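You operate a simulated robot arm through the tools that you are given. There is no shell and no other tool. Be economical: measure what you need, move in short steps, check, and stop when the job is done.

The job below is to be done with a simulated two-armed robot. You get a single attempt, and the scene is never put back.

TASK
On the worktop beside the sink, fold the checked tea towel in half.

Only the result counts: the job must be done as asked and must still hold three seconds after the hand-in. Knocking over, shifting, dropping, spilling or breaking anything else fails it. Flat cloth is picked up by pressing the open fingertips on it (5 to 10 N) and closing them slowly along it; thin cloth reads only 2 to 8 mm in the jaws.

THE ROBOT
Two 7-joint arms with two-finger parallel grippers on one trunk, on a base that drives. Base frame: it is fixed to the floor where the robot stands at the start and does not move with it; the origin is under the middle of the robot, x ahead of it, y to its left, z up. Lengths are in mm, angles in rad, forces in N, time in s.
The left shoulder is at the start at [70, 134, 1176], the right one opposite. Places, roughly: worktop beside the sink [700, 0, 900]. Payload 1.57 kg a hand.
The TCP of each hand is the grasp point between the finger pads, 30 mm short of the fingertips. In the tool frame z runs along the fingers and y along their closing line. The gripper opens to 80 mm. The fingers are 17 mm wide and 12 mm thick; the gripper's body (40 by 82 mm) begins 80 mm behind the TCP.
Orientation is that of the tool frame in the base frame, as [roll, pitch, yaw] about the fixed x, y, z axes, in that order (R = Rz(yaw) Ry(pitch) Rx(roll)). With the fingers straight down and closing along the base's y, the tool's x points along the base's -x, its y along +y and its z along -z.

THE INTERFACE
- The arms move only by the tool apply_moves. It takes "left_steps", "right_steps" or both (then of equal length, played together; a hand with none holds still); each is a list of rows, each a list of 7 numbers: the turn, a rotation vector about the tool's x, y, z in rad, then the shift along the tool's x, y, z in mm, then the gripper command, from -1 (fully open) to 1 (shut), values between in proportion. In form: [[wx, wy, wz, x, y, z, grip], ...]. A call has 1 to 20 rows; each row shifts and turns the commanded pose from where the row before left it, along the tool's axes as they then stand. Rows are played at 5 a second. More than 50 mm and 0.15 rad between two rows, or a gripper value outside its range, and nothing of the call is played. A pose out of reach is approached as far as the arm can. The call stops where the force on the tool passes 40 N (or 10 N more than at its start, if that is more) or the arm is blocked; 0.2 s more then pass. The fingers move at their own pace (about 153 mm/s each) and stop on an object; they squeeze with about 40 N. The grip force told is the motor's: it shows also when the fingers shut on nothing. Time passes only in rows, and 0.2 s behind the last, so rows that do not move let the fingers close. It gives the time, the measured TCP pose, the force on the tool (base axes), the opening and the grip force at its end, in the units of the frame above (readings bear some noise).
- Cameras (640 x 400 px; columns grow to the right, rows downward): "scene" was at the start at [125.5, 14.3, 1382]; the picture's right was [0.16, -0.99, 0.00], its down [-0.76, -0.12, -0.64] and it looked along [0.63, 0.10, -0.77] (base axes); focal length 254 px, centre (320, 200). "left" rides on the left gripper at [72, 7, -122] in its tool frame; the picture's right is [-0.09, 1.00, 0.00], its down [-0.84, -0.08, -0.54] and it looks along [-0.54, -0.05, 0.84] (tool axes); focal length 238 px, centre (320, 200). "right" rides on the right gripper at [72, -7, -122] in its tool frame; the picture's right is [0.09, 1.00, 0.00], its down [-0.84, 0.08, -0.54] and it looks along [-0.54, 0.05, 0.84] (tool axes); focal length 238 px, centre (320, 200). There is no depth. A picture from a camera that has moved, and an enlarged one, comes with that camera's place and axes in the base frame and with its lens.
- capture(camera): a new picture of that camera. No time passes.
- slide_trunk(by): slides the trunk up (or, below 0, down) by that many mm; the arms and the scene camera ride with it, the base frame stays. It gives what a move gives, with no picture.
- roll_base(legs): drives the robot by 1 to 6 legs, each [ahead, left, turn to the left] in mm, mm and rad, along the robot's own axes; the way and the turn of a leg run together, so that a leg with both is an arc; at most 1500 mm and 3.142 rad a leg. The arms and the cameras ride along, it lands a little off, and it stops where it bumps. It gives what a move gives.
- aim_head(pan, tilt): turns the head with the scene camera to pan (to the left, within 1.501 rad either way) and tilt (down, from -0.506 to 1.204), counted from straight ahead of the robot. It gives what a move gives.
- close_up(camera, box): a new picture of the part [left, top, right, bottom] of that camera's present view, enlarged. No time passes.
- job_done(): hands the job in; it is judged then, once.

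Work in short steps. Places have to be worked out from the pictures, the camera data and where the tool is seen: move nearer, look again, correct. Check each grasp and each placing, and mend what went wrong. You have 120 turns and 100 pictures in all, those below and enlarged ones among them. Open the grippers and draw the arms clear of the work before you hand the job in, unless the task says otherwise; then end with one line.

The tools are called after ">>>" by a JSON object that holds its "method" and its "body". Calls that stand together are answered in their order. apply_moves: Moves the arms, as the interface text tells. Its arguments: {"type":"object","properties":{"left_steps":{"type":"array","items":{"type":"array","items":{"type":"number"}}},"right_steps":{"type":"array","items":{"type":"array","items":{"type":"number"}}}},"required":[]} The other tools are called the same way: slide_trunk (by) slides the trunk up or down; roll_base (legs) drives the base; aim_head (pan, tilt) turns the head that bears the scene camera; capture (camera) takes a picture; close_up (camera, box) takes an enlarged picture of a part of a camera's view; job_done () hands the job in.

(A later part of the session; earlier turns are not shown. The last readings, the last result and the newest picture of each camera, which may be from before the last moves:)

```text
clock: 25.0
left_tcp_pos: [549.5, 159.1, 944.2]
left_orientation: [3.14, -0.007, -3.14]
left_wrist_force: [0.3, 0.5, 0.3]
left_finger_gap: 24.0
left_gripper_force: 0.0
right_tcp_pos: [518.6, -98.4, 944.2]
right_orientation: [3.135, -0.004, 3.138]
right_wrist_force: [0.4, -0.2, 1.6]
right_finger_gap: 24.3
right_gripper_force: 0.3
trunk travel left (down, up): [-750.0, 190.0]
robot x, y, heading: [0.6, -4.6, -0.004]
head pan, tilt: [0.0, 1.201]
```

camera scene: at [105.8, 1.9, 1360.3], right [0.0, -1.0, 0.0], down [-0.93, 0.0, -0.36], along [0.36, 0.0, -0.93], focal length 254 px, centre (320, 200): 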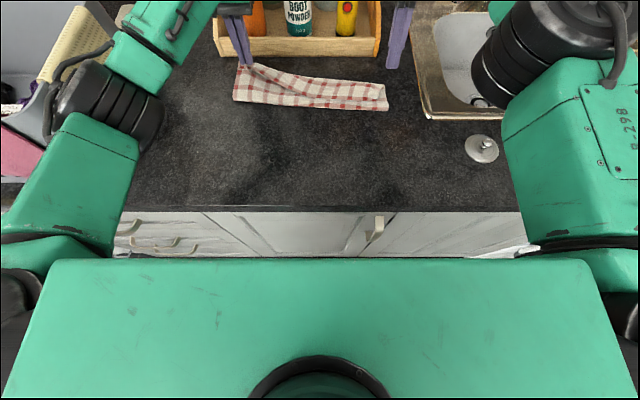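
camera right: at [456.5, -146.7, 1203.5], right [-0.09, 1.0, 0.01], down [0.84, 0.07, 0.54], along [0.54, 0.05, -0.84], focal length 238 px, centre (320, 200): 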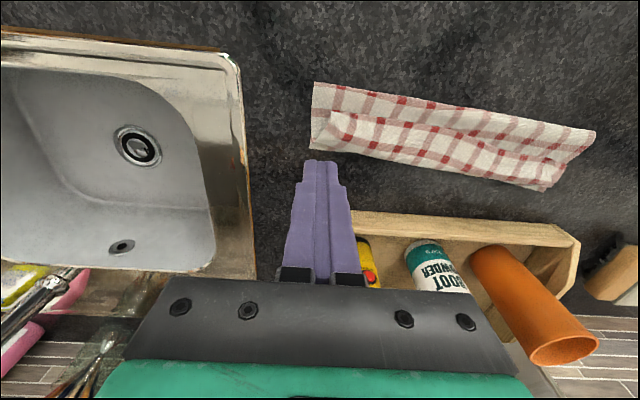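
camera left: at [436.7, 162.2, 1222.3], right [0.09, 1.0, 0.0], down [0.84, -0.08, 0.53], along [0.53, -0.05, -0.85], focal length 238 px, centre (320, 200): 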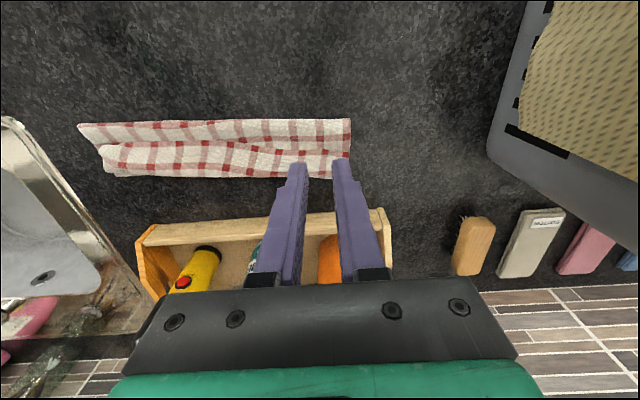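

Light contact only (0–2 N). One more millimetre, then close slowly.

>>> {"method": "apply_moves", "body": {"left_steps": [[0, 0, 0, 0, 0, 1.3, 0.4], [0, 0, 0, 0, 0, 0, 0.4]], "right_steps": [[0, 0, 0, 0, 0, 0.8, 0.4], [0, 0, 0, 0, 0, 0, 0.4]]}}

```text
clock: 25.6
left_tcp_pos: [550.1, 158.7, 942.6]
left_orientation: [-3.141, -0.012, -3.14]
left_wrist_force: [0.0, 0.1, 3.0]
left_finger_gap: 23.6
left_gripper_force: 0.1
right_tcp_pos: [518.4, -100.3, 944.7]
right_orientation: [3.135, -0.006, 3.14]
right_wrist_force: [0.3, 0.8, 3.2]
right_finger_gap: 24.1
right_gripper_force: 0.1
trunk travel left (down, up): [-750.0, 190.0]
robot x, y, heading: [0.2, -0.9, -0.003]
head pan, tilt: [0.0, 1.201]
```

Both at 3 N. I add a touch and close slowly.

>>> {"method": "apply_moves", "body": {"left_steps": [[0, 0, 0, 0, 0, 0.5, 0.4], [0, 0, 0, 0, 0, 0, 0.45], [0, 0, 0, 0, 0, 0, 0.5], [0, 0, 0, 0, 0, 0, 0.55], [0, 0, 0, 0, 0, 0, 0.6], [0, 0, 0, 0, 0, 0, 0.65], [0, 0, 0, 0, 0, 0, 0.7], [0, 0, 0, 0, 0, 0, 0.75], [0, 0, 0, 0, 0, 0, 0.8], [0, 0, 0, 0, 0, 0, 0.85], [0, 0, 0, 0, 0, 0, 0.9], [0, 0, 0, 0, 0, 0, 0.95], [0, 0, 0, 0, 0, 0, 1], [0, 0, 0, 0, 0, 0, 1], [0, 0, 0, 0, 0, 0, 1]], "right_steps": [[0, 0, 0, 0, 0, 0.5, 0.4], [0, 0, 0, 0, 0, 0, 0.45], [0, 0, 0, 0, 0, 0, 0.5], [0, 0, 0, 0, 0, 0, 0.55], [0, 0, 0, 0, 0, 0, 0.6], [0, 0, 0, 0, 0, 0, 0.65], [0, 0, 0, 0, 0, 0, 0.7], [0, 0, 0, 0, 0, 0, 0.75], [0, 0, 0, 0, 0, 0, 0.8], [0, 0, 0, 0, 0, 0, 0.85], [0, 0, 0, 0, 0, 0, 0.9], [0, 0, 0, 0, 0, 0, 0.95], [0, 0, 0, 0, 0, 0, 1], [0, 0, 0, 0, 0, 0, 1], [0, 0, 0, 0, 0, 0, 1]]}}

>>> {"method": "close_up", "body": {"camera": "left", "box": [220, 60, 420, 185]}}

>>> {"method": "close_up", "body": {"camera": "right", "box": [220, 60, 420, 185]}}

```text
clock: 28.8
left_tcp_pos: [547.6, 160.7, 943.7]
left_orientation: [-3.141, -0.006, -3.141]
left_wrist_force: [0.1, -0.7, 3.5]
left_finger_gap: 2.3
left_gripper_force: 23.7
right_tcp_pos: [518.0, -99.7, 943.8]
right_orientation: [3.135, -0.003, 3.139]
right_wrist_force: [2.5, -0.2, 12.3]
right_finger_gap: 1.7
right_gripper_force: 23.7
trunk travel left (down, up): [-750.0, 190.0]
robot x, y, heading: [2.1, 0.3, -0.004]
head pan, tilt: [0.0, 1.201]
```

```text
3.20 times, centred on (320, 122) of left
camera zoom: at [478.0, 167.5, 1064.9], right [0.09, 1.0, 0.0], down [0.84, -0.08, 0.54], along [0.53, -0.05, -0.84], focal length 763 px, centre (320, 448)
```

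zoom: 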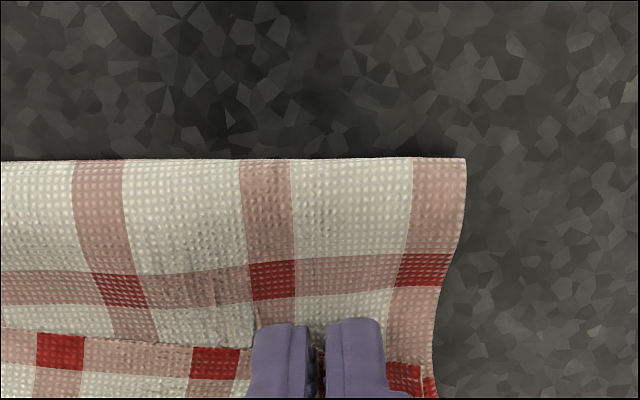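

```text
3.20 times, centred on (320, 122) of right
camera zoom: at [445.9, -106.2, 1066.4], right [-0.09, 1.0, 0.01], down [0.84, 0.07, 0.54], along [0.54, 0.05, -0.84], focal length 763 px, centre (320, 448)
```

zoom: 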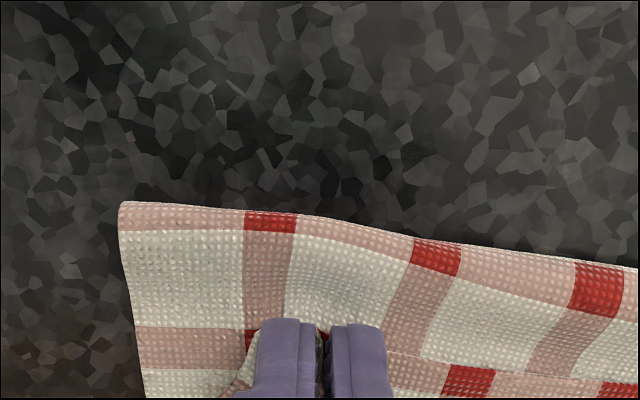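

Both read cloth in the jaws. I lift 45 mm to see which layers come up.

>>> {"method": "apply_moves", "body": {"left_steps": [[0, 0, 0, 0, 0, -5, 1], [0, 0, 0, 0, 0, -13, 1], [0, 0, 0, 0, 0, -13, 1], [0, 0, 0, 0, 0, -14, 1]], "right_steps": [[0, 0, 0, 0, 0, -5, 1], [0, 0, 0, 0, 0, -13, 1], [0, 0, 0, 0, 0, -13, 1], [0, 0, 0, 0, 0, -14, 1]]}}

>>> {"method": "capture", "body": {"camera": "left"}}

>>> {"method": "capture", "body": {"camera": "right"}}

>>> {"method": "close_up", "body": {"camera": "scene", "box": [200, 30, 440, 180]}}

```text
clock: 29.8
left_tcp_pos: [551.1, 158.6, 987.5]
left_orientation: [3.141, -0.009, -3.141]
left_wrist_force: [0.2, 0.3, 0.2]
left_finger_gap: 2.1
left_gripper_force: 23.9
right_tcp_pos: [518.5, -98.6, 988.5]
right_orientation: [3.136, -0.008, 3.138]
right_wrist_force: [-0.4, -0.1, -0.9]
right_finger_gap: 1.4
right_gripper_force: 23.9
trunk travel left (down, up): [-750.0, 190.0]
robot x, y, heading: [3.5, 3.7, 0.002]
head pan, tilt: [0.0, 1.201]
```

```text
61 pictures are left
camera left: at [480.0, 167.4, 1108.6], right [0.09, 1.0, 0.0], down [0.84, -0.08, 0.53], along [0.53, -0.05, -0.85], focal length 238 px, centre (320, 200)
```

left: 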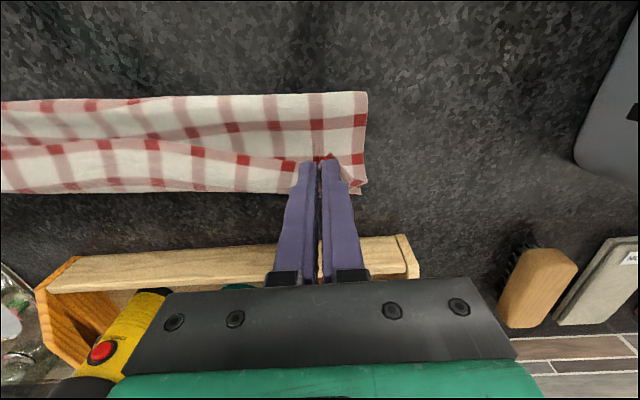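

```text
60 pictures are left
camera right: at [446.8, -105.8, 1112.0], right [-0.09, 1.0, 0.01], down [0.84, 0.07, 0.54], along [0.53, 0.05, -0.84], focal length 238 px, centre (320, 200)
```

right: 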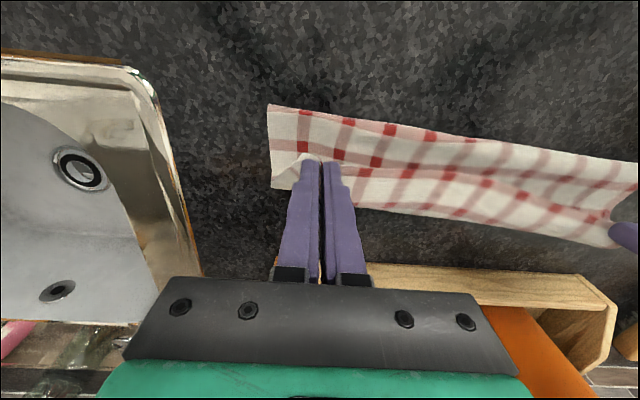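

```text
2.67 times, centred on (320, 105) of scene
camera zoom: at [105.5, 2.3, 1360.3], right [0.0, -1.0, 0.0], down [-0.93, 0.0, -0.36], along [0.36, 0.0, -0.93], focal length 677 px, centre (320, 453)
```

zoom: 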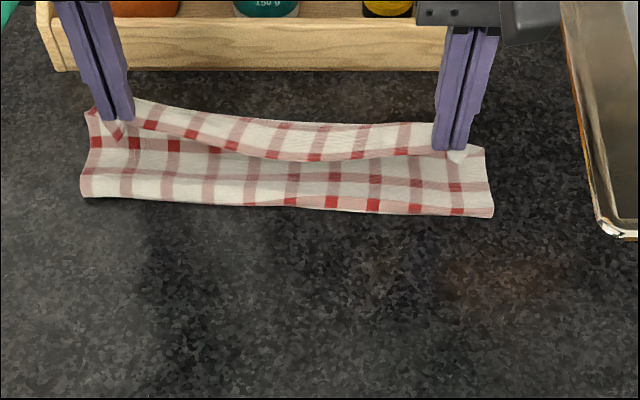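

Both hands now hold just the flap edge. I bring it up and back toward the robot so the crease can roll forward to the mid line, spreading the right hand outward to take the sag out.

>>> {"method": "apply_moves", "body": {"left_steps": [[0, 0, 0, 8, 0, -7, 1], [0, 0, 0, 8, 0, -7, 1], [0, 0, 0, 8, 0, -7, 1], [0, 0, 0, 8, 0, -7, 1], [0, 0, 0, 8, 0, -7, 1], [0, 0, 0, 8, 0, -7, 1], [0, 0, 0, 0, 0, 0, 1]], "right_steps": [[0, 0, 0, 8, -4, -7, 1], [0, 0, 0, 8, -4, -7, 1], [0, 0, 0, 8, -4, -7, 1], [0, 0, 0, 8, -4, -7, 1], [0, 0, 0, 8, -4, -7, 1], [0, 0, 0, 8, -3, -7, 1], [0, 0, 0, 0, 0, 0, 1]]}}

>>> {"method": "capture", "body": {"camera": "left"}}

>>> {"method": "capture", "body": {"camera": "right"}}

>>> {"method": "close_up", "body": {"camera": "scene", "box": [200, 30, 440, 180]}}

```text
clock: 31.4
left_tcp_pos: [503.8, 158.1, 1029.2]
left_orientation: [3.14, -0.01, 3.141]
left_wrist_force: [-2.1, -15.6, 0.4]
left_finger_gap: 2.2
left_gripper_force: 23.7
right_tcp_pos: [471.0, -121.4, 1030.6]
right_orientation: [3.135, -0.006, 3.14]
right_wrist_force: [1.0, 14.6, -0.2]
right_finger_gap: 1.9
right_gripper_force: 22.9
trunk travel left (down, up): [-750.0, 190.0]
robot x, y, heading: [-0.2, 2.2, 0.003]
head pan, tilt: [0.0, 1.201]
```

```text
58 pictures are left
camera left: at [432.8, 167.4, 1149.9], right [0.09, 1.0, 0.0], down [0.84, -0.08, 0.53], along [0.53, -0.05, -0.85], focal length 238 px, centre (320, 200)
```

left: 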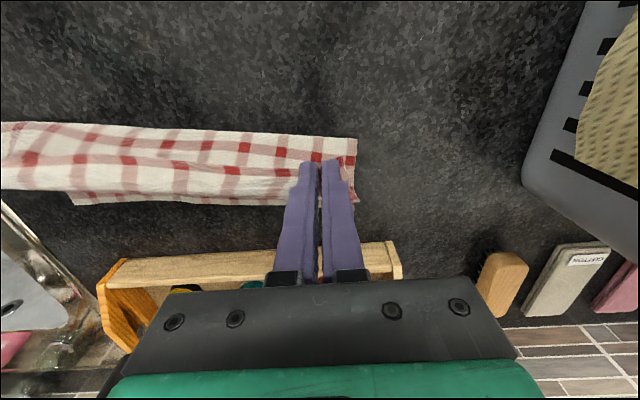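

```text
57 pictures are left
camera right: at [399.8, -128.6, 1153.9], right [-0.09, 1.0, 0.01], down [0.84, 0.07, 0.54], along [0.54, 0.05, -0.84], focal length 238 px, centre (320, 200)
```

right: 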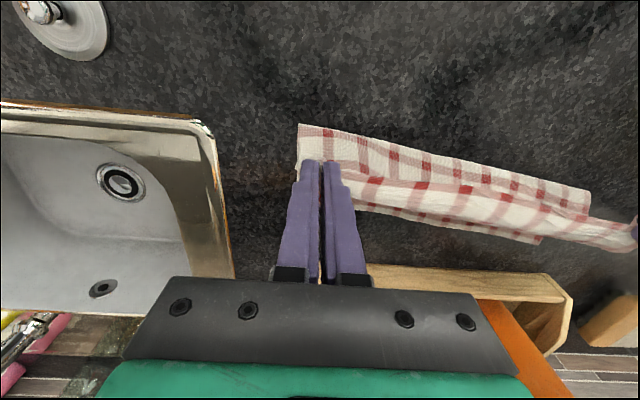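

```text
2.67 times, centred on (320, 105) of scene
camera zoom: at [106.1, 2.0, 1360.3], right [0.0, -1.0, 0.0], down [-0.93, 0.0, -0.36], along [0.36, 0.0, -0.93], focal length 677 px, centre (320, 453)
```

zoom: 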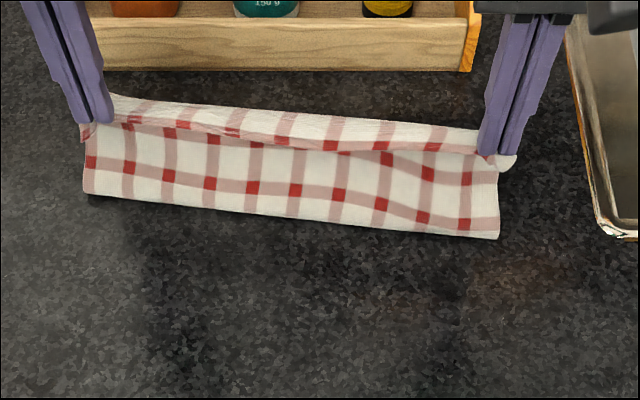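

Tension of 15 N shows along y, so I ease the right inward 4 mm. The crease still lies too far back, so I bring both hands further toward the robot and a bit higher to roll it forward.

>>> {"method": "apply_moves", "body": {"left_steps": [[0, 0, 0, 8, 0, -3, 1], [0, 0, 0, 9, 0, -4, 1], [0, 0, 0, 9, 0, -4, 1], [0, 0, 0, 8, 0, -3, 1], [0, 0, 0, 0, 0, 0, 1], [0, 0, 0, 0, 0, 0, 1]], "right_steps": [[0, 0, 0, 8, 2, -3, 1], [0, 0, 0, 9, 2, -4, 1], [0, 0, 0, 9, 0.5, -4, 1], [0, 0, 0, 8, 0, -3, 1], [0, 0, 0, 0, 0, 0, 1], [0, 0, 0, 0, 0, 0, 1]]}}

>>> {"method": "capture", "body": {"camera": "left"}}

>>> {"method": "capture", "body": {"camera": "right"}}

>>> {"method": "close_up", "body": {"camera": "scene", "box": [200, 30, 440, 180]}}

```text
clock: 32.8
left_tcp_pos: [469.4, 158.9, 1043.6]
left_orientation: [3.14, -0.009, -3.139]
left_wrist_force: [-0.8, -8.8, -0.5]
left_finger_gap: 2.1
left_gripper_force: 23.0
right_tcp_pos: [436.9, -116.1, 1043.5]
right_orientation: [3.136, -0.005, 3.14]
right_wrist_force: [1.6, 8.9, 0.3]
right_finger_gap: 1.4
right_gripper_force: 23.1
trunk travel left (down, up): [-750.0, 190.0]
robot x, y, heading: [5.5, -1.5, -0.004]
head pan, tilt: [0.0, 1.201]
```

```text
55 pictures are left
camera left: at [399.2, 166.5, 1164.7], right [0.09, 1.0, 0.0], down [0.84, -0.08, 0.53], along [0.53, -0.05, -0.85], focal length 238 px, centre (320, 200)
```

left: 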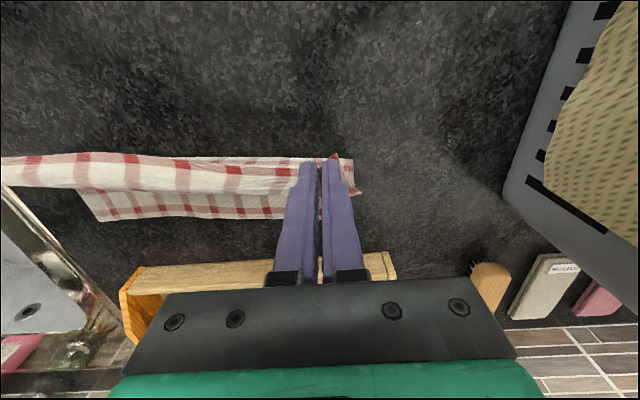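

```text
54 pictures are left
camera right: at [365.3, -124.3, 1167.6], right [-0.09, 1.0, 0.01], down [0.84, 0.07, 0.54], along [0.54, 0.05, -0.84], focal length 238 px, centre (320, 200)
```

right: 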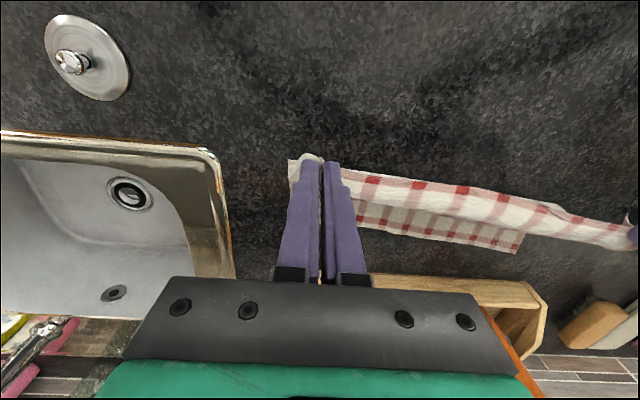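

```text
2.67 times, centred on (320, 105) of scene
camera zoom: at [105.9, 2.0, 1360.3], right [0.0, -1.0, 0.0], down [-0.93, 0.0, -0.36], along [0.36, 0.0, -0.93], focal length 677 px, centre (320, 453)
```

zoom: 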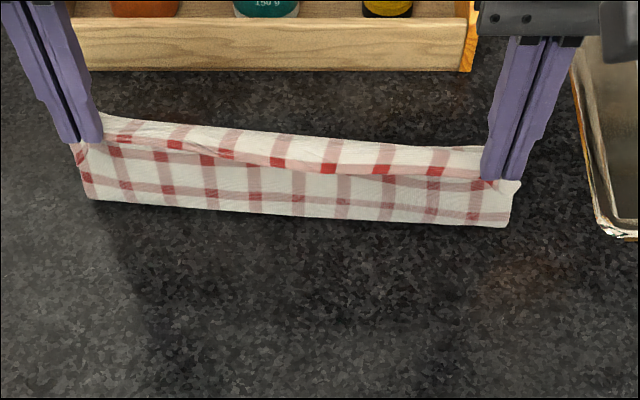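

The crease hasn't rolled forward because the cloth bellies behind the grips. A better way: unroll it flat toward me and drag the whole towel about 80 mm nearer, so that I can tilt the hands much more within reach for a clean second fold.

>>> {"method": "apply_moves", "body": {"left_steps": [[0, 0, 0, 14.3, 0, 6, 1], [0, 0, 0, 14.3, 0, 6, 1], [0, 0, 0, 14.3, 0, 6, 1], [0, 0, 0, 14.3, 0, 6, 1], [0, 0, 0, 14.3, 0, 6, 1], [0, 0, 0, 14.3, 0, 6, 1], [0, 0, 0, 14.3, 0, 6, 1], [0, 0, 0, 14.3, 0, 6, 1], [0, 0, 0, 14.3, 0, 6, 1], [0, 0, 0, 14.3, 0, 6, 1], [0, 0, 0, 14.3, 0, 6, 1], [0, 0, 0, 14.3, 0, 6, 1]], "right_steps": [[0, 0, 0, 11.8, 1.5, 6, 1], [0, 0, 0, 11.8, 1.5, 6, 1], [0, 0, 0, 11.8, 0, 6, 1], [0, 0, 0, 11.8, 0, 6, 1], [0, 0, 0, 11.8, 0, 6, 1], [0, 0, 0, 11.8, 0, 6, 1], [0, 0, 0, 11.8, 0, 6, 1], [0, 0, 0, 11.8, 0, 6, 1], [0, 0, 0, 11.8, 0, 6, 1], [0, 0, 0, 11.8, 0, 6, 1], [0, 0, 0, 11.8, 0, 6, 1], [0, 0, 0, 11.8, 0, 6, 1]]}}

>>> {"method": "aim_head", "body": {"pan": 0, "tilt": 1.0}}

>>> {"method": "capture", "body": {"camera": "scene"}}

>>> {"method": "capture", "body": {"camera": "left"}}

```text
clock: 35.4
left_tcp_pos: [338.7, 160.3, 991.5]
left_orientation: [-3.141, -0.009, -3.14]
left_wrist_force: [-0.8, -7.3, -0.1]
left_finger_gap: 2.1
left_gripper_force: 24.0
left hand out of reach, approached as far as the arm can: row 10, 11, 12
right_tcp_pos: [294.9, -112.5, 974.0]
right_orientation: [3.138, -0.005, 3.138]
right_wrist_force: [1.4, 8.0, 0.1]
right_finger_gap: 1.4
right_gripper_force: 23.2
trunk travel left (down, up): [-750.0, 190.0]
robot x, y, heading: [-1.5, 2.0, -0.003]
head pan, tilt: [0.0, 1.201]
```

```text
clock: 36.1
left_tcp_pos: [340.1, 158.9, 991.5]
left_orientation: [3.141, -0.01, -3.139]
left_wrist_force: [-1.3, -6.9, -1.1]
left_finger_gap: 2.5
left_gripper_force: 23.8
right_tcp_pos: [295.5, -112.8, 974.3]
right_orientation: [3.137, -0.007, 3.138]
right_wrist_force: [0.1, 8.0, 0.0]
right_finger_gap: 1.7
right_gripper_force: 23.2
trunk travel left (down, up): [-750.0, 190.0]
robot x, y, heading: [3.4, 0.7, 0.001]
head pan, tilt: [0.0, 1.0]
```

```text
52 pictures are left
camera scene: at [119.4, 2.0, 1372.8], right [0.0, -1.0, 0.0], down [-0.84, 0.0, -0.54], along [0.54, 0.0, -0.84], focal length 254 px, centre (320, 200)
```

scene: 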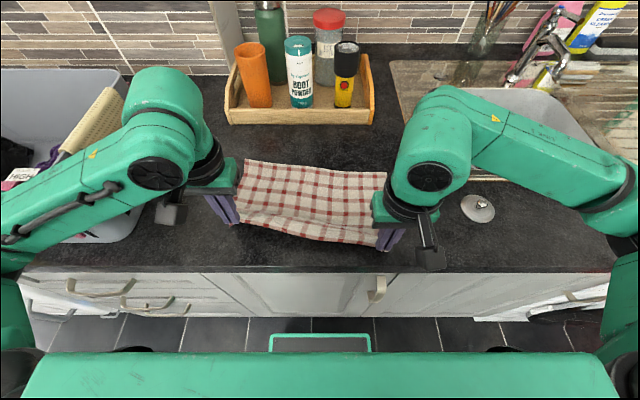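

```text
51 pictures are left
camera left: at [268.9, 167.4, 1113.0], right [0.09, 1.0, 0.0], down [0.84, -0.08, 0.53], along [0.53, -0.05, -0.85], focal length 238 px, centre (320, 200)
```

left: 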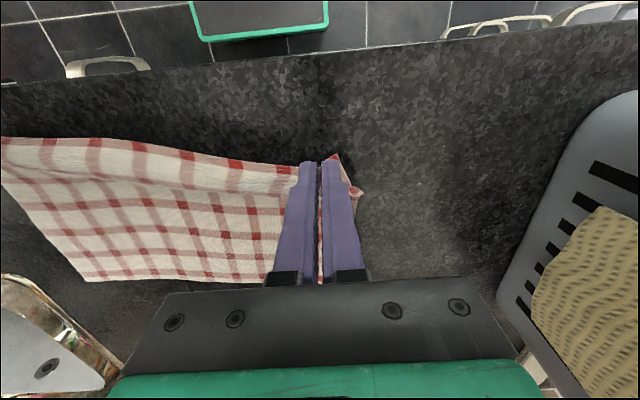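

The towel is flat again, skewed by about 0.11 rad, with its back edge at roughly x 529 (left) to 490 (right). I tilt both hands 0.5 rad (fingertips toward me) while pulling it another 45 mm nearer.

>>> {"method": "apply_moves", "body": {"left_steps": [[0, 0.1, 0, 9, 0, 0.9, 1], [0, 0.1, 0, 8.8, 0, 1.8, 1], [0, 0.1, 0, 8.6, 0, 2.7, 1], [0, 0.1, 0, 8.3, 0, 3.5, 1], [0, 0.1, 0, 7.9, 0, 4.3, 1], [0, 0, 0, 0, 0, 0, 1]], "right_steps": [[0, 0.1, 0, 9, 1, 0.9, 1], [0, 0.1, 0, 8.8, 1, 1.8, 1], [0, 0.1, 0, 8.6, 0, 2.7, 1], [0, 0.1, 0, 8.3, 0, 3.5, 1], [0, 0.1, 0, 7.9, 0, 4.3, 1], [0, 0, 0, 0, 0, 0, 1]]}}

>>> {"method": "capture", "body": {"camera": "scene"}}

>>> {"method": "capture", "body": {"camera": "left"}}

>>> {"method": "capture", "body": {"camera": "right"}}

```text
clock: 37.5
left_tcp_pos: [293.9, 160.5, 985.3]
left_orientation: [3.14, -0.511, -3.138]
left_wrist_force: [-1.4, -4.9, 0.1]
left_finger_gap: 1.8
left_gripper_force: 23.9
right_tcp_pos: [251.3, -109.8, 970.6]
right_orientation: [3.135, -0.505, 3.14]
right_wrist_force: [1.3, 5.2, 0.4]
right_finger_gap: 1.6
right_gripper_force: 23.7
trunk travel left (down, up): [-750.0, 190.0]
robot x, y, heading: [-1.2, -0.7, -0.005]
head pan, tilt: [0.0, 1.0]
```

```text
50 pictures are left
camera scene: at [119.0, 2.0, 1372.9], right [0.0, -1.0, 0.0], down [-0.84, 0.0, -0.54], along [0.54, 0.0, -0.84], focal length 254 px, centre (320, 200)
```

scene: 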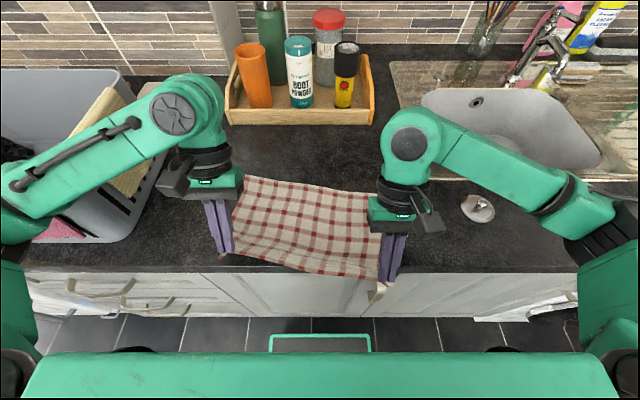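

```text
49 pictures are left
camera left: at [292.4, 167.4, 1126.6], right [0.08, 1.0, -0.04], down [1.0, -0.08, 0.06], along [0.06, -0.05, -1.0], focal length 238 px, centre (320, 200)
```

left: 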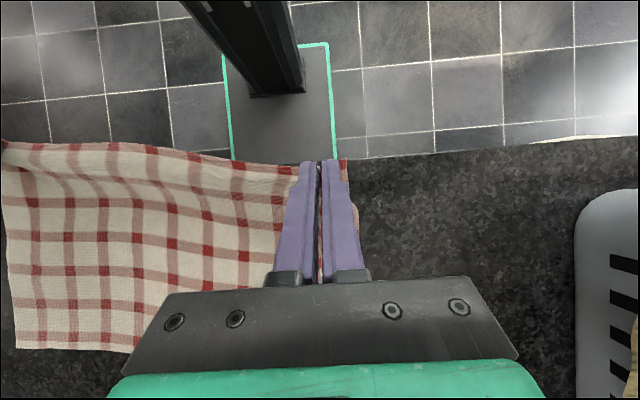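

```text
48 pictures are left
camera right: at [246.8, -118.1, 1111.8], right [-0.08, 1.0, 0.05], down [0.99, 0.07, 0.07], along [0.06, 0.06, -1.0], focal length 238 px, centre (320, 200)
```

right: 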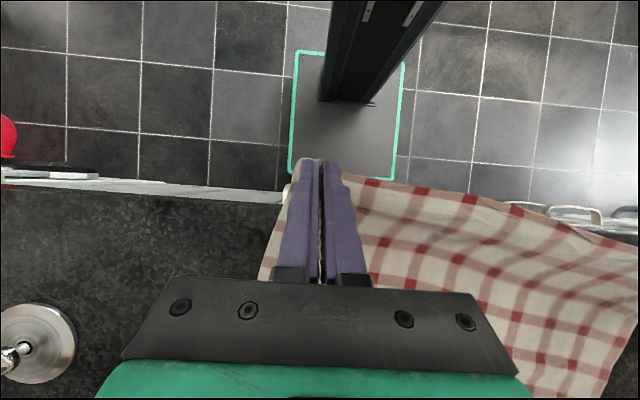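

The towel's back edge is now about x 470 (left) to 428 (right), with the fold line near 366/324. I carry the edge over on a taut arc of about 98 mm radius, keeping the tilt, and pause past the apex.

>>> {"method": "apply_moves", "body": {"left_steps": [[0, 0, 0, -3.6, -0.8, -20.3, 1], [0, 0, 0, -3.6, -0.8, -20.3, 1], [0, 0, 0, -9, -0.8, -14.7, 1], [0, 0, 0, -9, -0.8, -14.7, 1], [0, 0, 0, -11.9, -0.8, -9.5, 1], [0, 0, 0, -11.9, -0.8, -9.5, 1], [0, 0, 0, -14.3, -0.8, -5.1, 1], [0, 0, 0, -14.3, -0.8, -5.1, 1], [0, 0, 0, -16.8, -0.8, -0.7, 1], [0, 0, 0, -16.8, -0.8, -0.7, 1], [0, 0, 0, 0, 0, 0, 1]], "right_steps": [[0, 0, 0, 0, -0.8, -26.8, 1], [0, 0, 0, 0, -0.8, -26.8, 1], [0, 0, 0, -9, -0.8, -14.7, 1], [0, 0, 0, -9, -0.8, -14.7, 1], [0, 0, 0, -11.9, -0.8, -9.5, 1], [0, 0, 0, -11.9, -0.8, -9.5, 1], [0, 0, 0, -14.3, -0.8, -5.1, 1], [0, 0, 0, -14.3, -0.8, -5.1, 1], [0, 0, 0, -16.8, -0.8, -0.7, 1], [0, 0, 0, -16.8, -0.8, -0.7, 1], [0, 0, 0, 0, 0, 0, 1]]}}

>>> {"method": "capture", "body": {"camera": "scene"}}

>>> {"method": "capture", "body": {"camera": "left"}}

>>> {"method": "capture", "body": {"camera": "right"}}

```text
clock: 39.9
left_tcp_pos: [442.0, 149.5, 1020.3]
left_orientation: [3.139, -0.509, -3.139]
left_wrist_force: [-0.6, -6.2, -0.5]
left_finger_gap: 2.2
left_gripper_force: 23.8
right_tcp_pos: [397.6, -121.2, 1019.4]
right_orientation: [3.137, -0.505, 3.141]
right_wrist_force: [0.9, 6.3, -0.5]
right_finger_gap: 1.7
right_gripper_force: 23.3
trunk travel left (down, up): [-750.0, 190.0]
robot x, y, heading: [-0.8, -2.4, -0.003]
head pan, tilt: [0.0, 1.0]
```

```text
47 pictures are left
camera scene: at [118.8, 2.0, 1373.0], right [0.0, -1.0, 0.0], down [-0.84, 0.0, -0.54], along [0.54, 0.0, -0.84], focal length 254 px, centre (320, 200)
```

scene: 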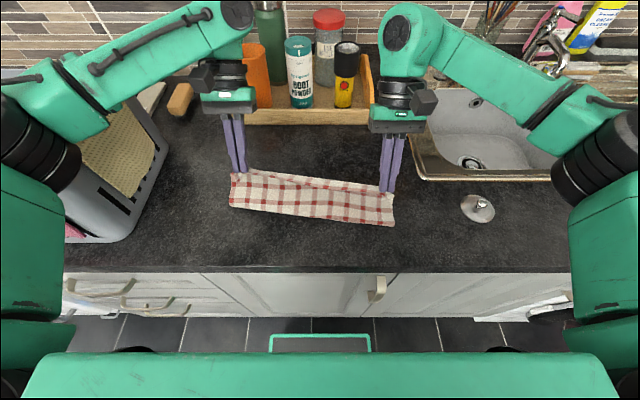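

```text
46 pictures are left
camera left: at [438.4, 159.0, 1160.5], right [0.08, 1.0, -0.04], down [0.99, -0.08, 0.07], along [0.06, -0.05, -1.0], focal length 238 px, centre (320, 200)
```

left: 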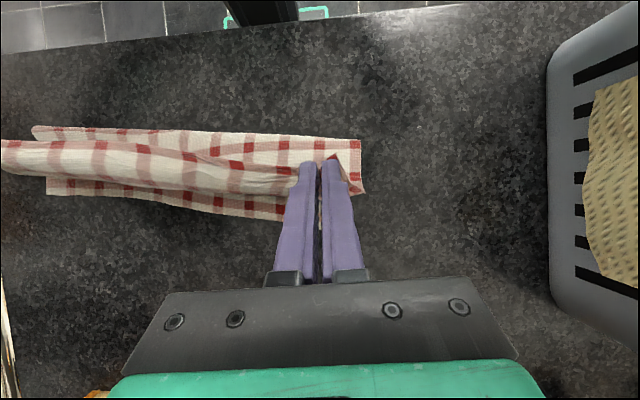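

```text
45 pictures are left
camera right: at [392.4, -128.0, 1161.6], right [-0.08, 1.0, 0.05], down [0.99, 0.07, 0.07], along [0.07, 0.06, -1.0], focal length 238 px, centre (320, 200)
```

right: 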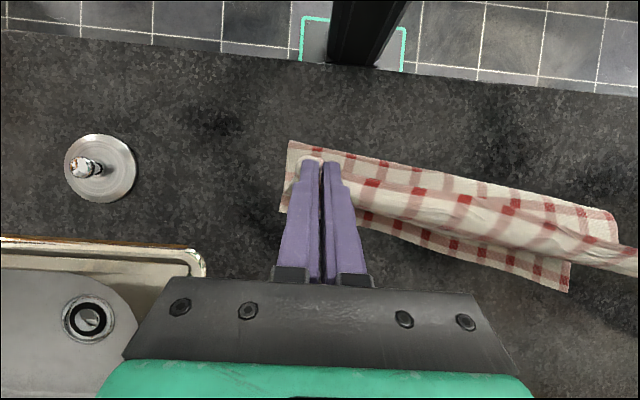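

The crease slipped back again (bottom layer ~75 mm, top ~125 mm) because the cloth's S-shape needs more slack than my arc gave. I go back past the fold line low to roll the crease forward, then come over on a lower arc and stop at the apex to measure.

>>> {"method": "apply_moves", "body": {"left_steps": [[0, 0, 0, 11.35, 0.6, 9.6, 1], [0, 0, 0, 11.35, 0.6, 9.6, 1], [0, 0, 0, 11.35, 0.6, 9.6, 1], [0, 0, 0, 11.35, 0.6, 9.6, 1], [0, 0, 0, 11.35, 0.6, 9.6, 1], [0, 0, 0, 11.35, 0.6, 9.6, 1], [0, 0, 0, 11.35, 0.6, 9.6, 1], [0, 0, 0, 11.35, 0.6, 9.6, 1], [0, 0, 0, 0, 0, 0, 1], [0, 0, 0, -4.6, 0, -12.3, 1], [0, 0, 0, -4.6, 0, -12.3, 1], [0, 0, 0, -9.5, 0, -7.6, 1], [0, 0, 0, -9.5, 0, -7.6, 1], [0, 0, 0, -9.5, 0, -7.6, 1], [0, 0, 0, 0, 0, 0, 1]], "right_steps": [[0, 0, 0, 11.35, 0.8, 9.6, 1], [0, 0, 0, 11.35, 0.8, 9.6, 1], [0, 0, 0, 11.35, 0.8, 9.6, 1], [0, 0, 0, 11.35, 0.8, 9.6, 1], [0, 0, 0, 11.35, 0.8, 9.6, 1], [0, 0, 0, 11.35, 0.8, 9.6, 1], [0, 0, 0, 11.35, 0.8, 9.6, 1], [0, 0, 0, 11.35, 0.8, 9.6, 1], [0, 0, 0, 0, 0, 0, 1], [0, 0, 0, -4.6, 0, -12.3, 1], [0, 0, 0, -4.6, 0, -12.3, 1], [0, 0, 0, -9.5, 0, -7.6, 1], [0, 0, 0, -9.5, 0, -7.6, 1], [0, 0, 0, -9.5, 0, -7.6, 1], [0, 0, 0, 0, 0, 0, 1]]}}

>>> {"method": "capture", "body": {"camera": "scene"}}

>>> {"method": "capture", "body": {"camera": "left"}}

>>> {"method": "capture", "body": {"camera": "right"}}

```text
clock: 43.1
left_tcp_pos: [382.0, 156.5, 1019.8]
left_orientation: [3.139, -0.508, -3.139]
left_wrist_force: [-1.0, -4.1, 0.3]
left_finger_gap: 2.3
left_gripper_force: 24.2
right_tcp_pos: [336.1, -113.2, 1017.9]
right_orientation: [3.134, -0.505, -3.141]
right_wrist_force: [0.2, 5.1, -0.8]
right_finger_gap: 1.5
right_gripper_force: 23.5
trunk travel left (down, up): [-750.0, 190.0]
robot x, y, heading: [3.5, 0.3, -0.005]
head pan, tilt: [0.0, 1.0]
```

```text
44 pictures are left
camera scene: at [119.2, 2.0, 1372.9], right [0.0, -1.0, 0.0], down [-0.84, 0.0, -0.54], along [0.54, 0.0, -0.84], focal length 254 px, centre (320, 200)
```

scene: 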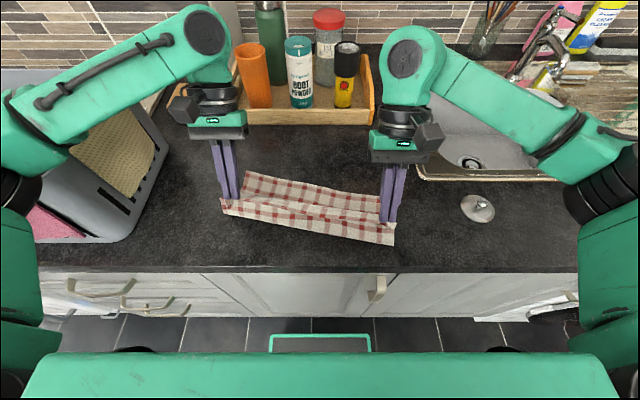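

```text
43 pictures are left
camera left: at [378.2, 164.2, 1160.8], right [0.08, 1.0, -0.04], down [0.99, -0.08, 0.07], along [0.06, -0.05, -1.0], focal length 238 px, centre (320, 200)
```

left: 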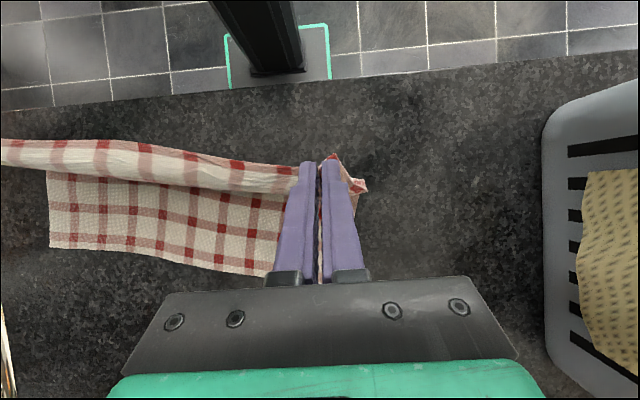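

```text
42 pictures are left
camera right: at [332.1, -120.6, 1160.9], right [-0.08, 1.0, 0.05], down [0.99, 0.07, 0.07], along [0.07, 0.05, -1.0], focal length 238 px, centre (320, 200)
```

right: 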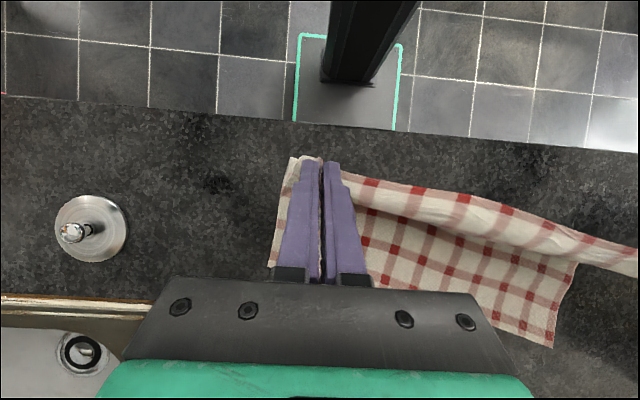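

Now the crease sits near x ≈ 370 (left) to 310 (right) with about 100–115 mm of bottom layer, close to half. I carry over forward and partly down, then check.

>>> {"method": "apply_moves", "body": {"left_steps": [[0, 0, 0, -11.3, -0.8, -3.7, 1], [0, 0, 0, -11.3, -0.8, -3.7, 1], [0, 0, 0, -11.3, -0.8, -3.7, 1], [0, 0, 0, -11.5, -0.8, 0.1, 1], [0, 0, 0, -11.5, -0.8, 0.1, 1], [0, 0, 0, -11.5, -0.8, 0.1, 1], [0, 0, 0, 0, 0, 0, 1]], "right_steps": [[0, 0, 0, -11.3, -0.8, -3.7, 1], [0, 0, 0, -11.3, -0.8, -3.7, 1], [0, 0, 0, -11.3, -0.8, -3.7, 1], [0, 0, 0, -11.5, -0.8, 0.1, 1], [0, 0, 0, -11.5, -0.8, 0.1, 1], [0, 0, 0, -11.5, -0.8, 0.1, 1], [0, 0, 0, 0, 0, 0, 1]]}}

>>> {"method": "capture", "body": {"camera": "scene"}}

>>> {"method": "capture", "body": {"camera": "left"}}

>>> {"method": "capture", "body": {"camera": "right"}}

```text
clock: 44.7
left_tcp_pos: [446.5, 150.0, 995.4]
left_orientation: [3.14, -0.51, -3.139]
left_wrist_force: [-0.3, -3.6, -0.1]
left_finger_gap: 2.3
left_gripper_force: 23.6
right_tcp_pos: [401.0, -118.8, 993.4]
right_orientation: [3.135, -0.505, -3.142]
right_wrist_force: [0.4, 3.7, 0.1]
right_finger_gap: 1.4
right_gripper_force: 23.5
trunk travel left (down, up): [-750.0, 190.0]
robot x, y, heading: [-3.3, 1.0, 0.003]
head pan, tilt: [0.0, 1.0]
```

```text
41 pictures are left
camera scene: at [119.1, 2.0, 1372.9], right [0.0, -1.0, 0.0], down [-0.84, 0.0, -0.54], along [0.54, 0.0, -0.84], focal length 254 px, centre (320, 200)
```

scene: 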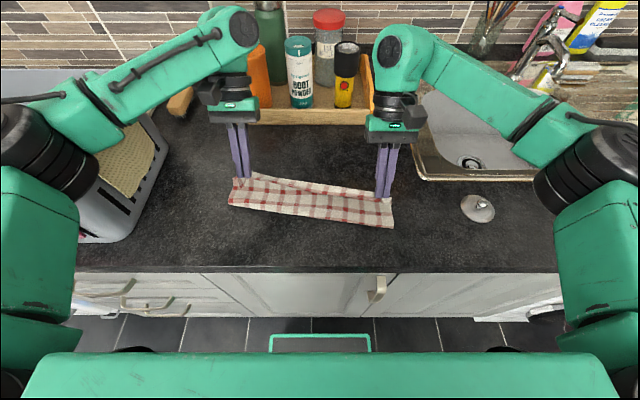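

```text
40 pictures are left
camera left: at [443.7, 158.3, 1137.3], right [0.08, 1.0, -0.04], down [0.99, -0.08, 0.07], along [0.06, -0.05, -1.0], focal length 238 px, centre (320, 200)
```

left: 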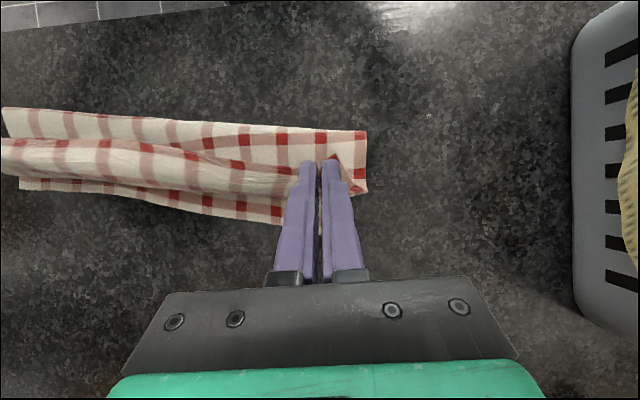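

```text
39 pictures are left
camera right: at [396.8, -125.7, 1136.1], right [-0.08, 1.0, 0.05], down [0.99, 0.07, 0.07], along [0.07, 0.05, -1.0], focal length 238 px, centre (320, 200)
```

right: 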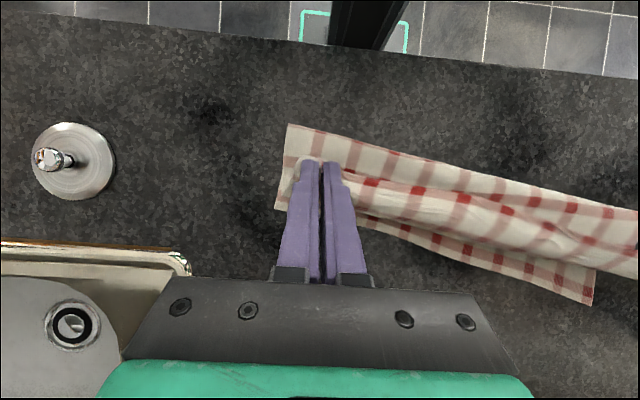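

The crease creeps back whenever the held strip, which faces the wrong way, bellies out. New plan: pull the edge taut well past the back edge and release, so it lies unflipped as an overhang; then re-grasp it the natural way round and bring the edge back onto the back edge, which pushes the crease forward.

>>> {"method": "apply_moves", "body": {"left_steps": [[0, -0.1, 0, -11.7, -0.5, 0.4, 1], [0, -0.1, 0, -11.7, -0.5, 0.4, 1], [0, 0, 0, -11.7, -0.5, 0.4, 1], [0, 0, 0, -11.7, -0.5, 0.4, 1], [0, 0, 0, -11.7, -0.5, 0.4, 1], [0, 0, 0, -11.7, -0.5, 0.4, 1], [0, 0, 0, -11.7, -0.5, 0.4, 1], [0, 0, 0, 0, 0, 0, 1]], "right_steps": [[0, -0.1, 0, -10.7, -0.5, 0.7, 1], [0, -0.1, 0, -10.7, -0.5, 0.7, 1], [0, 0, 0, -10.7, -0.5, 0.7, 1], [0, 0, 0, -10.7, -0.5, 0.7, 1], [0, 0, 0, -10.7, -0.5, 0.7, 1], [0, 0, 0, -10.7, -0.5, 0.7, 1], [0, 0, 0, -10.7, -0.5, 0.7, 1], [0, 0, 0, 0, 0, 0, 1]]}}

>>> {"method": "capture", "body": {"camera": "left"}}

>>> {"method": "capture", "body": {"camera": "right"}}

>>> {"method": "close_up", "body": {"camera": "scene", "box": [200, 110, 440, 260]}}

```text
clock: 46.5
left_tcp_pos: [521.2, 147.4, 965.2]
left_orientation: [-3.141, -0.308, -3.139]
left_wrist_force: [-1.1, -5.7, 0.6]
left_finger_gap: 2.2
left_gripper_force: 23.9
right_tcp_pos: [470.3, -122.0, 964.1]
right_orientation: [3.137, -0.305, -3.141]
right_wrist_force: [1.3, 5.5, -0.1]
right_finger_gap: 1.5
right_gripper_force: 23.3
trunk travel left (down, up): [-750.0, 190.0]
robot x, y, heading: [-3.6, 2.7, -0.0]
head pan, tilt: [0.0, 1.0]
```

```text
38 pictures are left
camera left: at [490.2, 156.3, 1102.5], right [0.09, 1.0, -0.03], down [0.96, -0.08, 0.26], along [0.26, -0.05, -0.96], focal length 238 px, centre (320, 200)
```

left: 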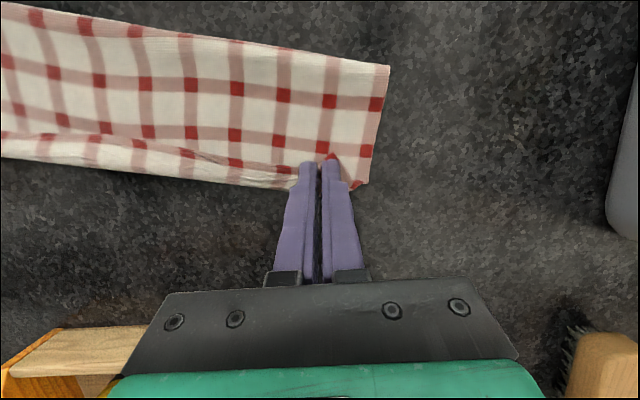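

```text
37 pictures are left
camera right: at [437.3, -129.2, 1102.5], right [-0.09, 1.0, 0.03], down [0.96, 0.07, 0.27], along [0.26, 0.05, -0.96], focal length 238 px, centre (320, 200)
```

right: 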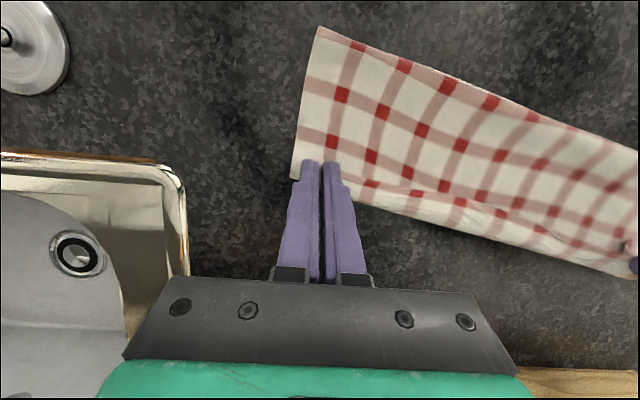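

```text
2.67 times, centred on (320, 185) of scene
camera zoom: at [119.0, 2.1, 1372.9], right [0.0, -1.0, 0.0], down [-0.84, 0.0, -0.54], along [0.54, 0.0, -0.84], focal length 677 px, centre (320, 240)
```

zoom: 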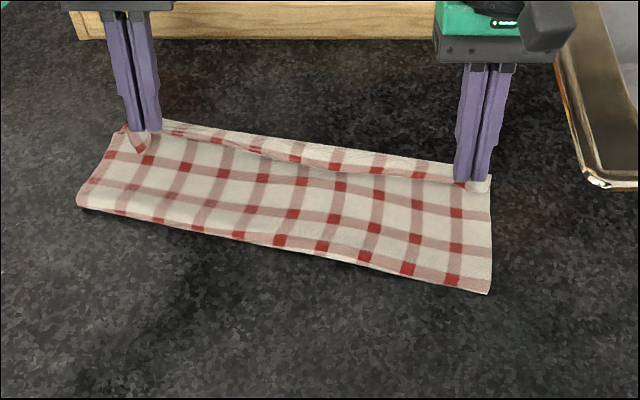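

The top layer is now pulled taut with only a narrow strip turned back. I release both here, withdraw up along the fingers and look.

>>> {"method": "apply_moves", "body": {"left_steps": [[0, 0, 0, 0, 0, 0, 0.7], [0, 0, 0, 0, 0, 0, 0.6], [0, 0, 0, 0, 0, -20, 0.6], [0, 0, 0, 0, 0, -40, 0.6], [0, 0, 0, 20, 0, -40, 0.6], [0, 0, 0, 30, 30, -20, 0.6], [0, 0, 0, 30, 30, 0, 0.6]], "right_steps": [[0, 0, 0, 0, 0, 0, 0.7], [0, 0, 0, 0, 0, 0, 0.6], [0, 0, 0, 0, 0, -20, 0.6], [0, 0, 0, 0, 0, -40, 0.6], [0, 0, 0, 20, 0, -40, 0.6], [0, 0, 0, 30, -30, -20, 0.6], [0, 0, 0, 30, -30, 0, 0.6]]}}

>>> {"method": "capture", "body": {"camera": "left"}}

>>> {"method": "capture", "body": {"camera": "right"}}

>>> {"method": "close_up", "body": {"camera": "scene", "box": [200, 110, 440, 260]}}

```text
clock: 48.1
left_tcp_pos: [483.7, 209.3, 1108.4]
left_orientation: [3.141, -0.307, -3.14]
left_wrist_force: [-1.0, -0.1, -0.6]
left_finger_gap: 16.0
left_gripper_force: 0.0
right_tcp_pos: [424.3, -183.0, 1104.0]
right_orientation: [3.135, -0.304, 3.141]
right_wrist_force: [-0.1, 0.0, 0.0]
right_finger_gap: 16.1
right_gripper_force: 0.0
trunk travel left (down, up): [-750.0, 190.0]
robot x, y, heading: [4.0, -3.5, -0.001]
head pan, tilt: [0.0, 1.0]
```

```text
35 pictures are left
camera left: at [451.2, 217.2, 1245.0], right [0.09, 1.0, -0.03], down [0.96, -0.08, 0.26], along [0.26, -0.05, -0.96], focal length 238 px, centre (320, 200)
```

left: 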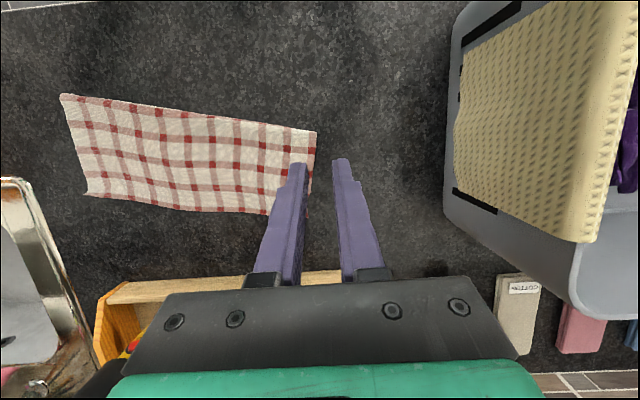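

```text
34 pictures are left
camera right: at [392.1, -190.0, 1242.4], right [-0.09, 1.0, 0.03], down [0.96, 0.07, 0.27], along [0.26, 0.06, -0.96], focal length 238 px, centre (320, 200)
```

right: 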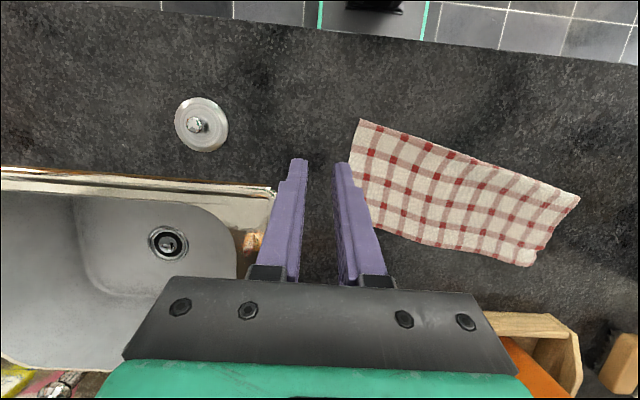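

```text
2.67 times, centred on (320, 185) of scene
camera zoom: at [116.2, 1.8, 1373.2], right [0.0, -1.0, 0.0], down [-0.84, 0.0, -0.54], along [0.54, 0.0, -0.84], focal length 677 px, centre (320, 240)
```

zoom: 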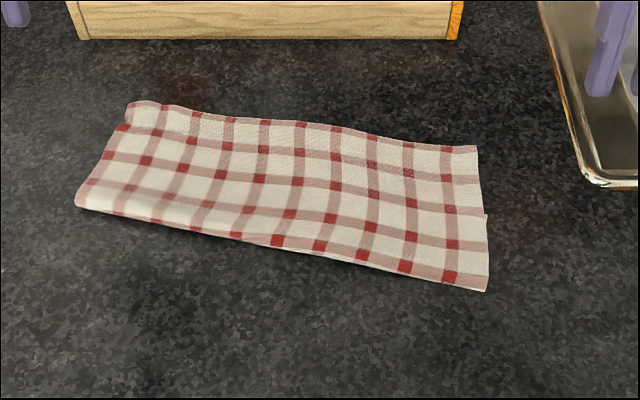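

The top layer unrolled nicely and now overhangs: roughly 110 mm deep at the left and 140 mm at the right. I zoom in to find where the bottom layer's back edge lies on each side.

>>> {"method": "close_up", "body": {"camera": "scene", "box": [330, 150, 410, 230]}}

>>> {"method": "close_up", "body": {"camera": "scene", "box": [215, 135, 295, 215]}}

```text
5.00 times, centred on (370, 190) of scene
camera zoom: at [116.2, 1.8, 1373.2], right [0.0, -1.0, 0.0], down [-0.84, 0.0, -0.54], along [0.54, 0.0, -0.84], focal length 1269 px, centre (70, 250)
```

zoom: 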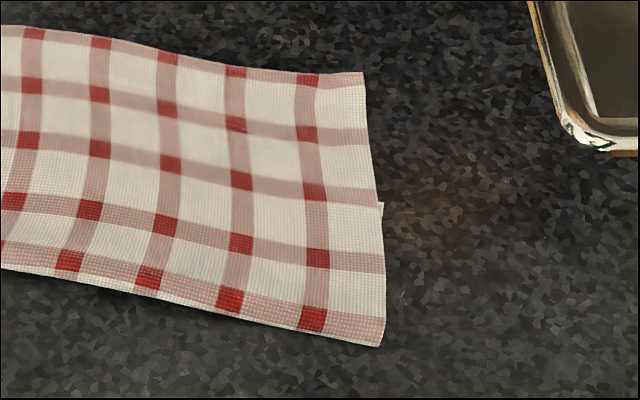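

```text
5.00 times, centred on (255, 175) of scene
camera zoom: at [116.2, 1.8, 1373.2], right [0.0, -1.0, 0.0], down [-0.84, 0.0, -0.54], along [0.54, 0.0, -0.84], focal length 1269 px, centre (645, 325)
```

zoom: 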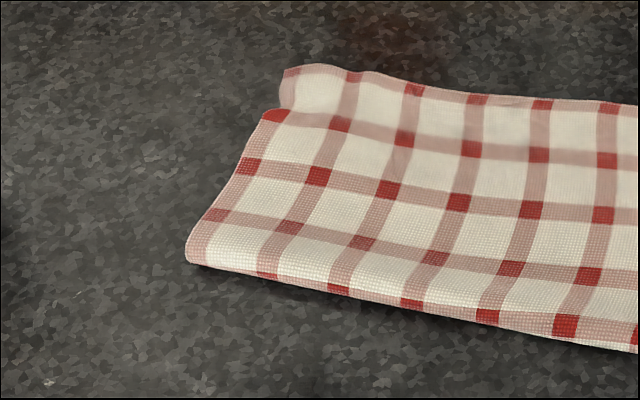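

Both ends show the same picture: top ~140 mm, bottom ~70 mm. I straighten both hands and go above the overhanging edge to grip it the natural way round.

>>> {"method": "apply_moves", "body": {"left_steps": [[0, -0.1, 0, -20, -20, 0, 0.4], [0, -0.1, 0, -20, -20, 0, 0.4], [0, -0.107, 0, -20, -19, 0, 0.4], [0, 0, 0, 0, 0, 40, 0.4], [0, 0, 0, 0, 0, 40, 0.4], [0, 0, 0, 0, 0, 20, 0.4]], "right_steps": [[0, -0.1, 0, -26, 24, 0, 0.4], [0, -0.1, 0, -26, 23, 0, 0.4], [0, -0.105, 0, -26, 23, 0, 0.4], [0, 0, 0, 0, 0, 40, 0.4], [0, 0, 0, 0, 0, 40, 0.4], [0, 0, 0, 0, 0, 20, 0.4]]}}

>>> {"method": "capture", "body": {"camera": "left"}}

>>> {"method": "capture", "body": {"camera": "right"}}

```text
clock: 49.5
left_tcp_pos: [540.8, 148.3, 993.4]
left_orientation: [3.141, 0.0, -3.138]
left_wrist_force: [0.4, 0.6, 0.0]
left_finger_gap: 24.1
left_gripper_force: 0.0
right_tcp_pos: [505.8, -110.2, 985.9]
right_orientation: [3.137, -0.001, 3.14]
right_wrist_force: [0.1, -0.2, 0.3]
right_finger_gap: 24.0
right_gripper_force: 0.1
trunk travel left (down, up): [-750.0, 190.0]
robot x, y, heading: [2.9, 0.2, -0.006]
head pan, tilt: [0.0, 1.0]
```

```text
30 pictures are left
camera left: at [469.5, 155.8, 1114.0], right [0.09, 1.0, 0.0], down [0.84, -0.08, 0.54], along [0.54, -0.05, -0.84], focal length 238 px, centre (320, 200)
```

left: 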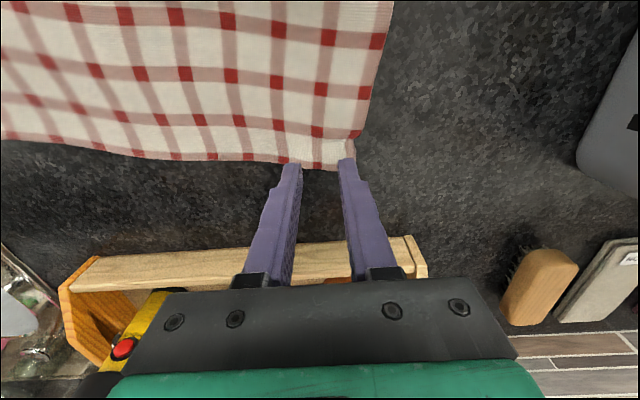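

```text
29 pictures are left
camera right: at [433.3, -117.1, 1109.1], right [-0.09, 1.0, 0.01], down [0.84, 0.07, 0.54], along [0.54, 0.05, -0.84], focal length 238 px, centre (320, 200)
```

right: 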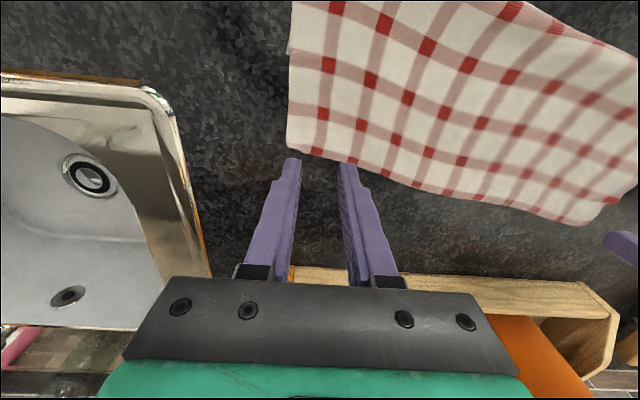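

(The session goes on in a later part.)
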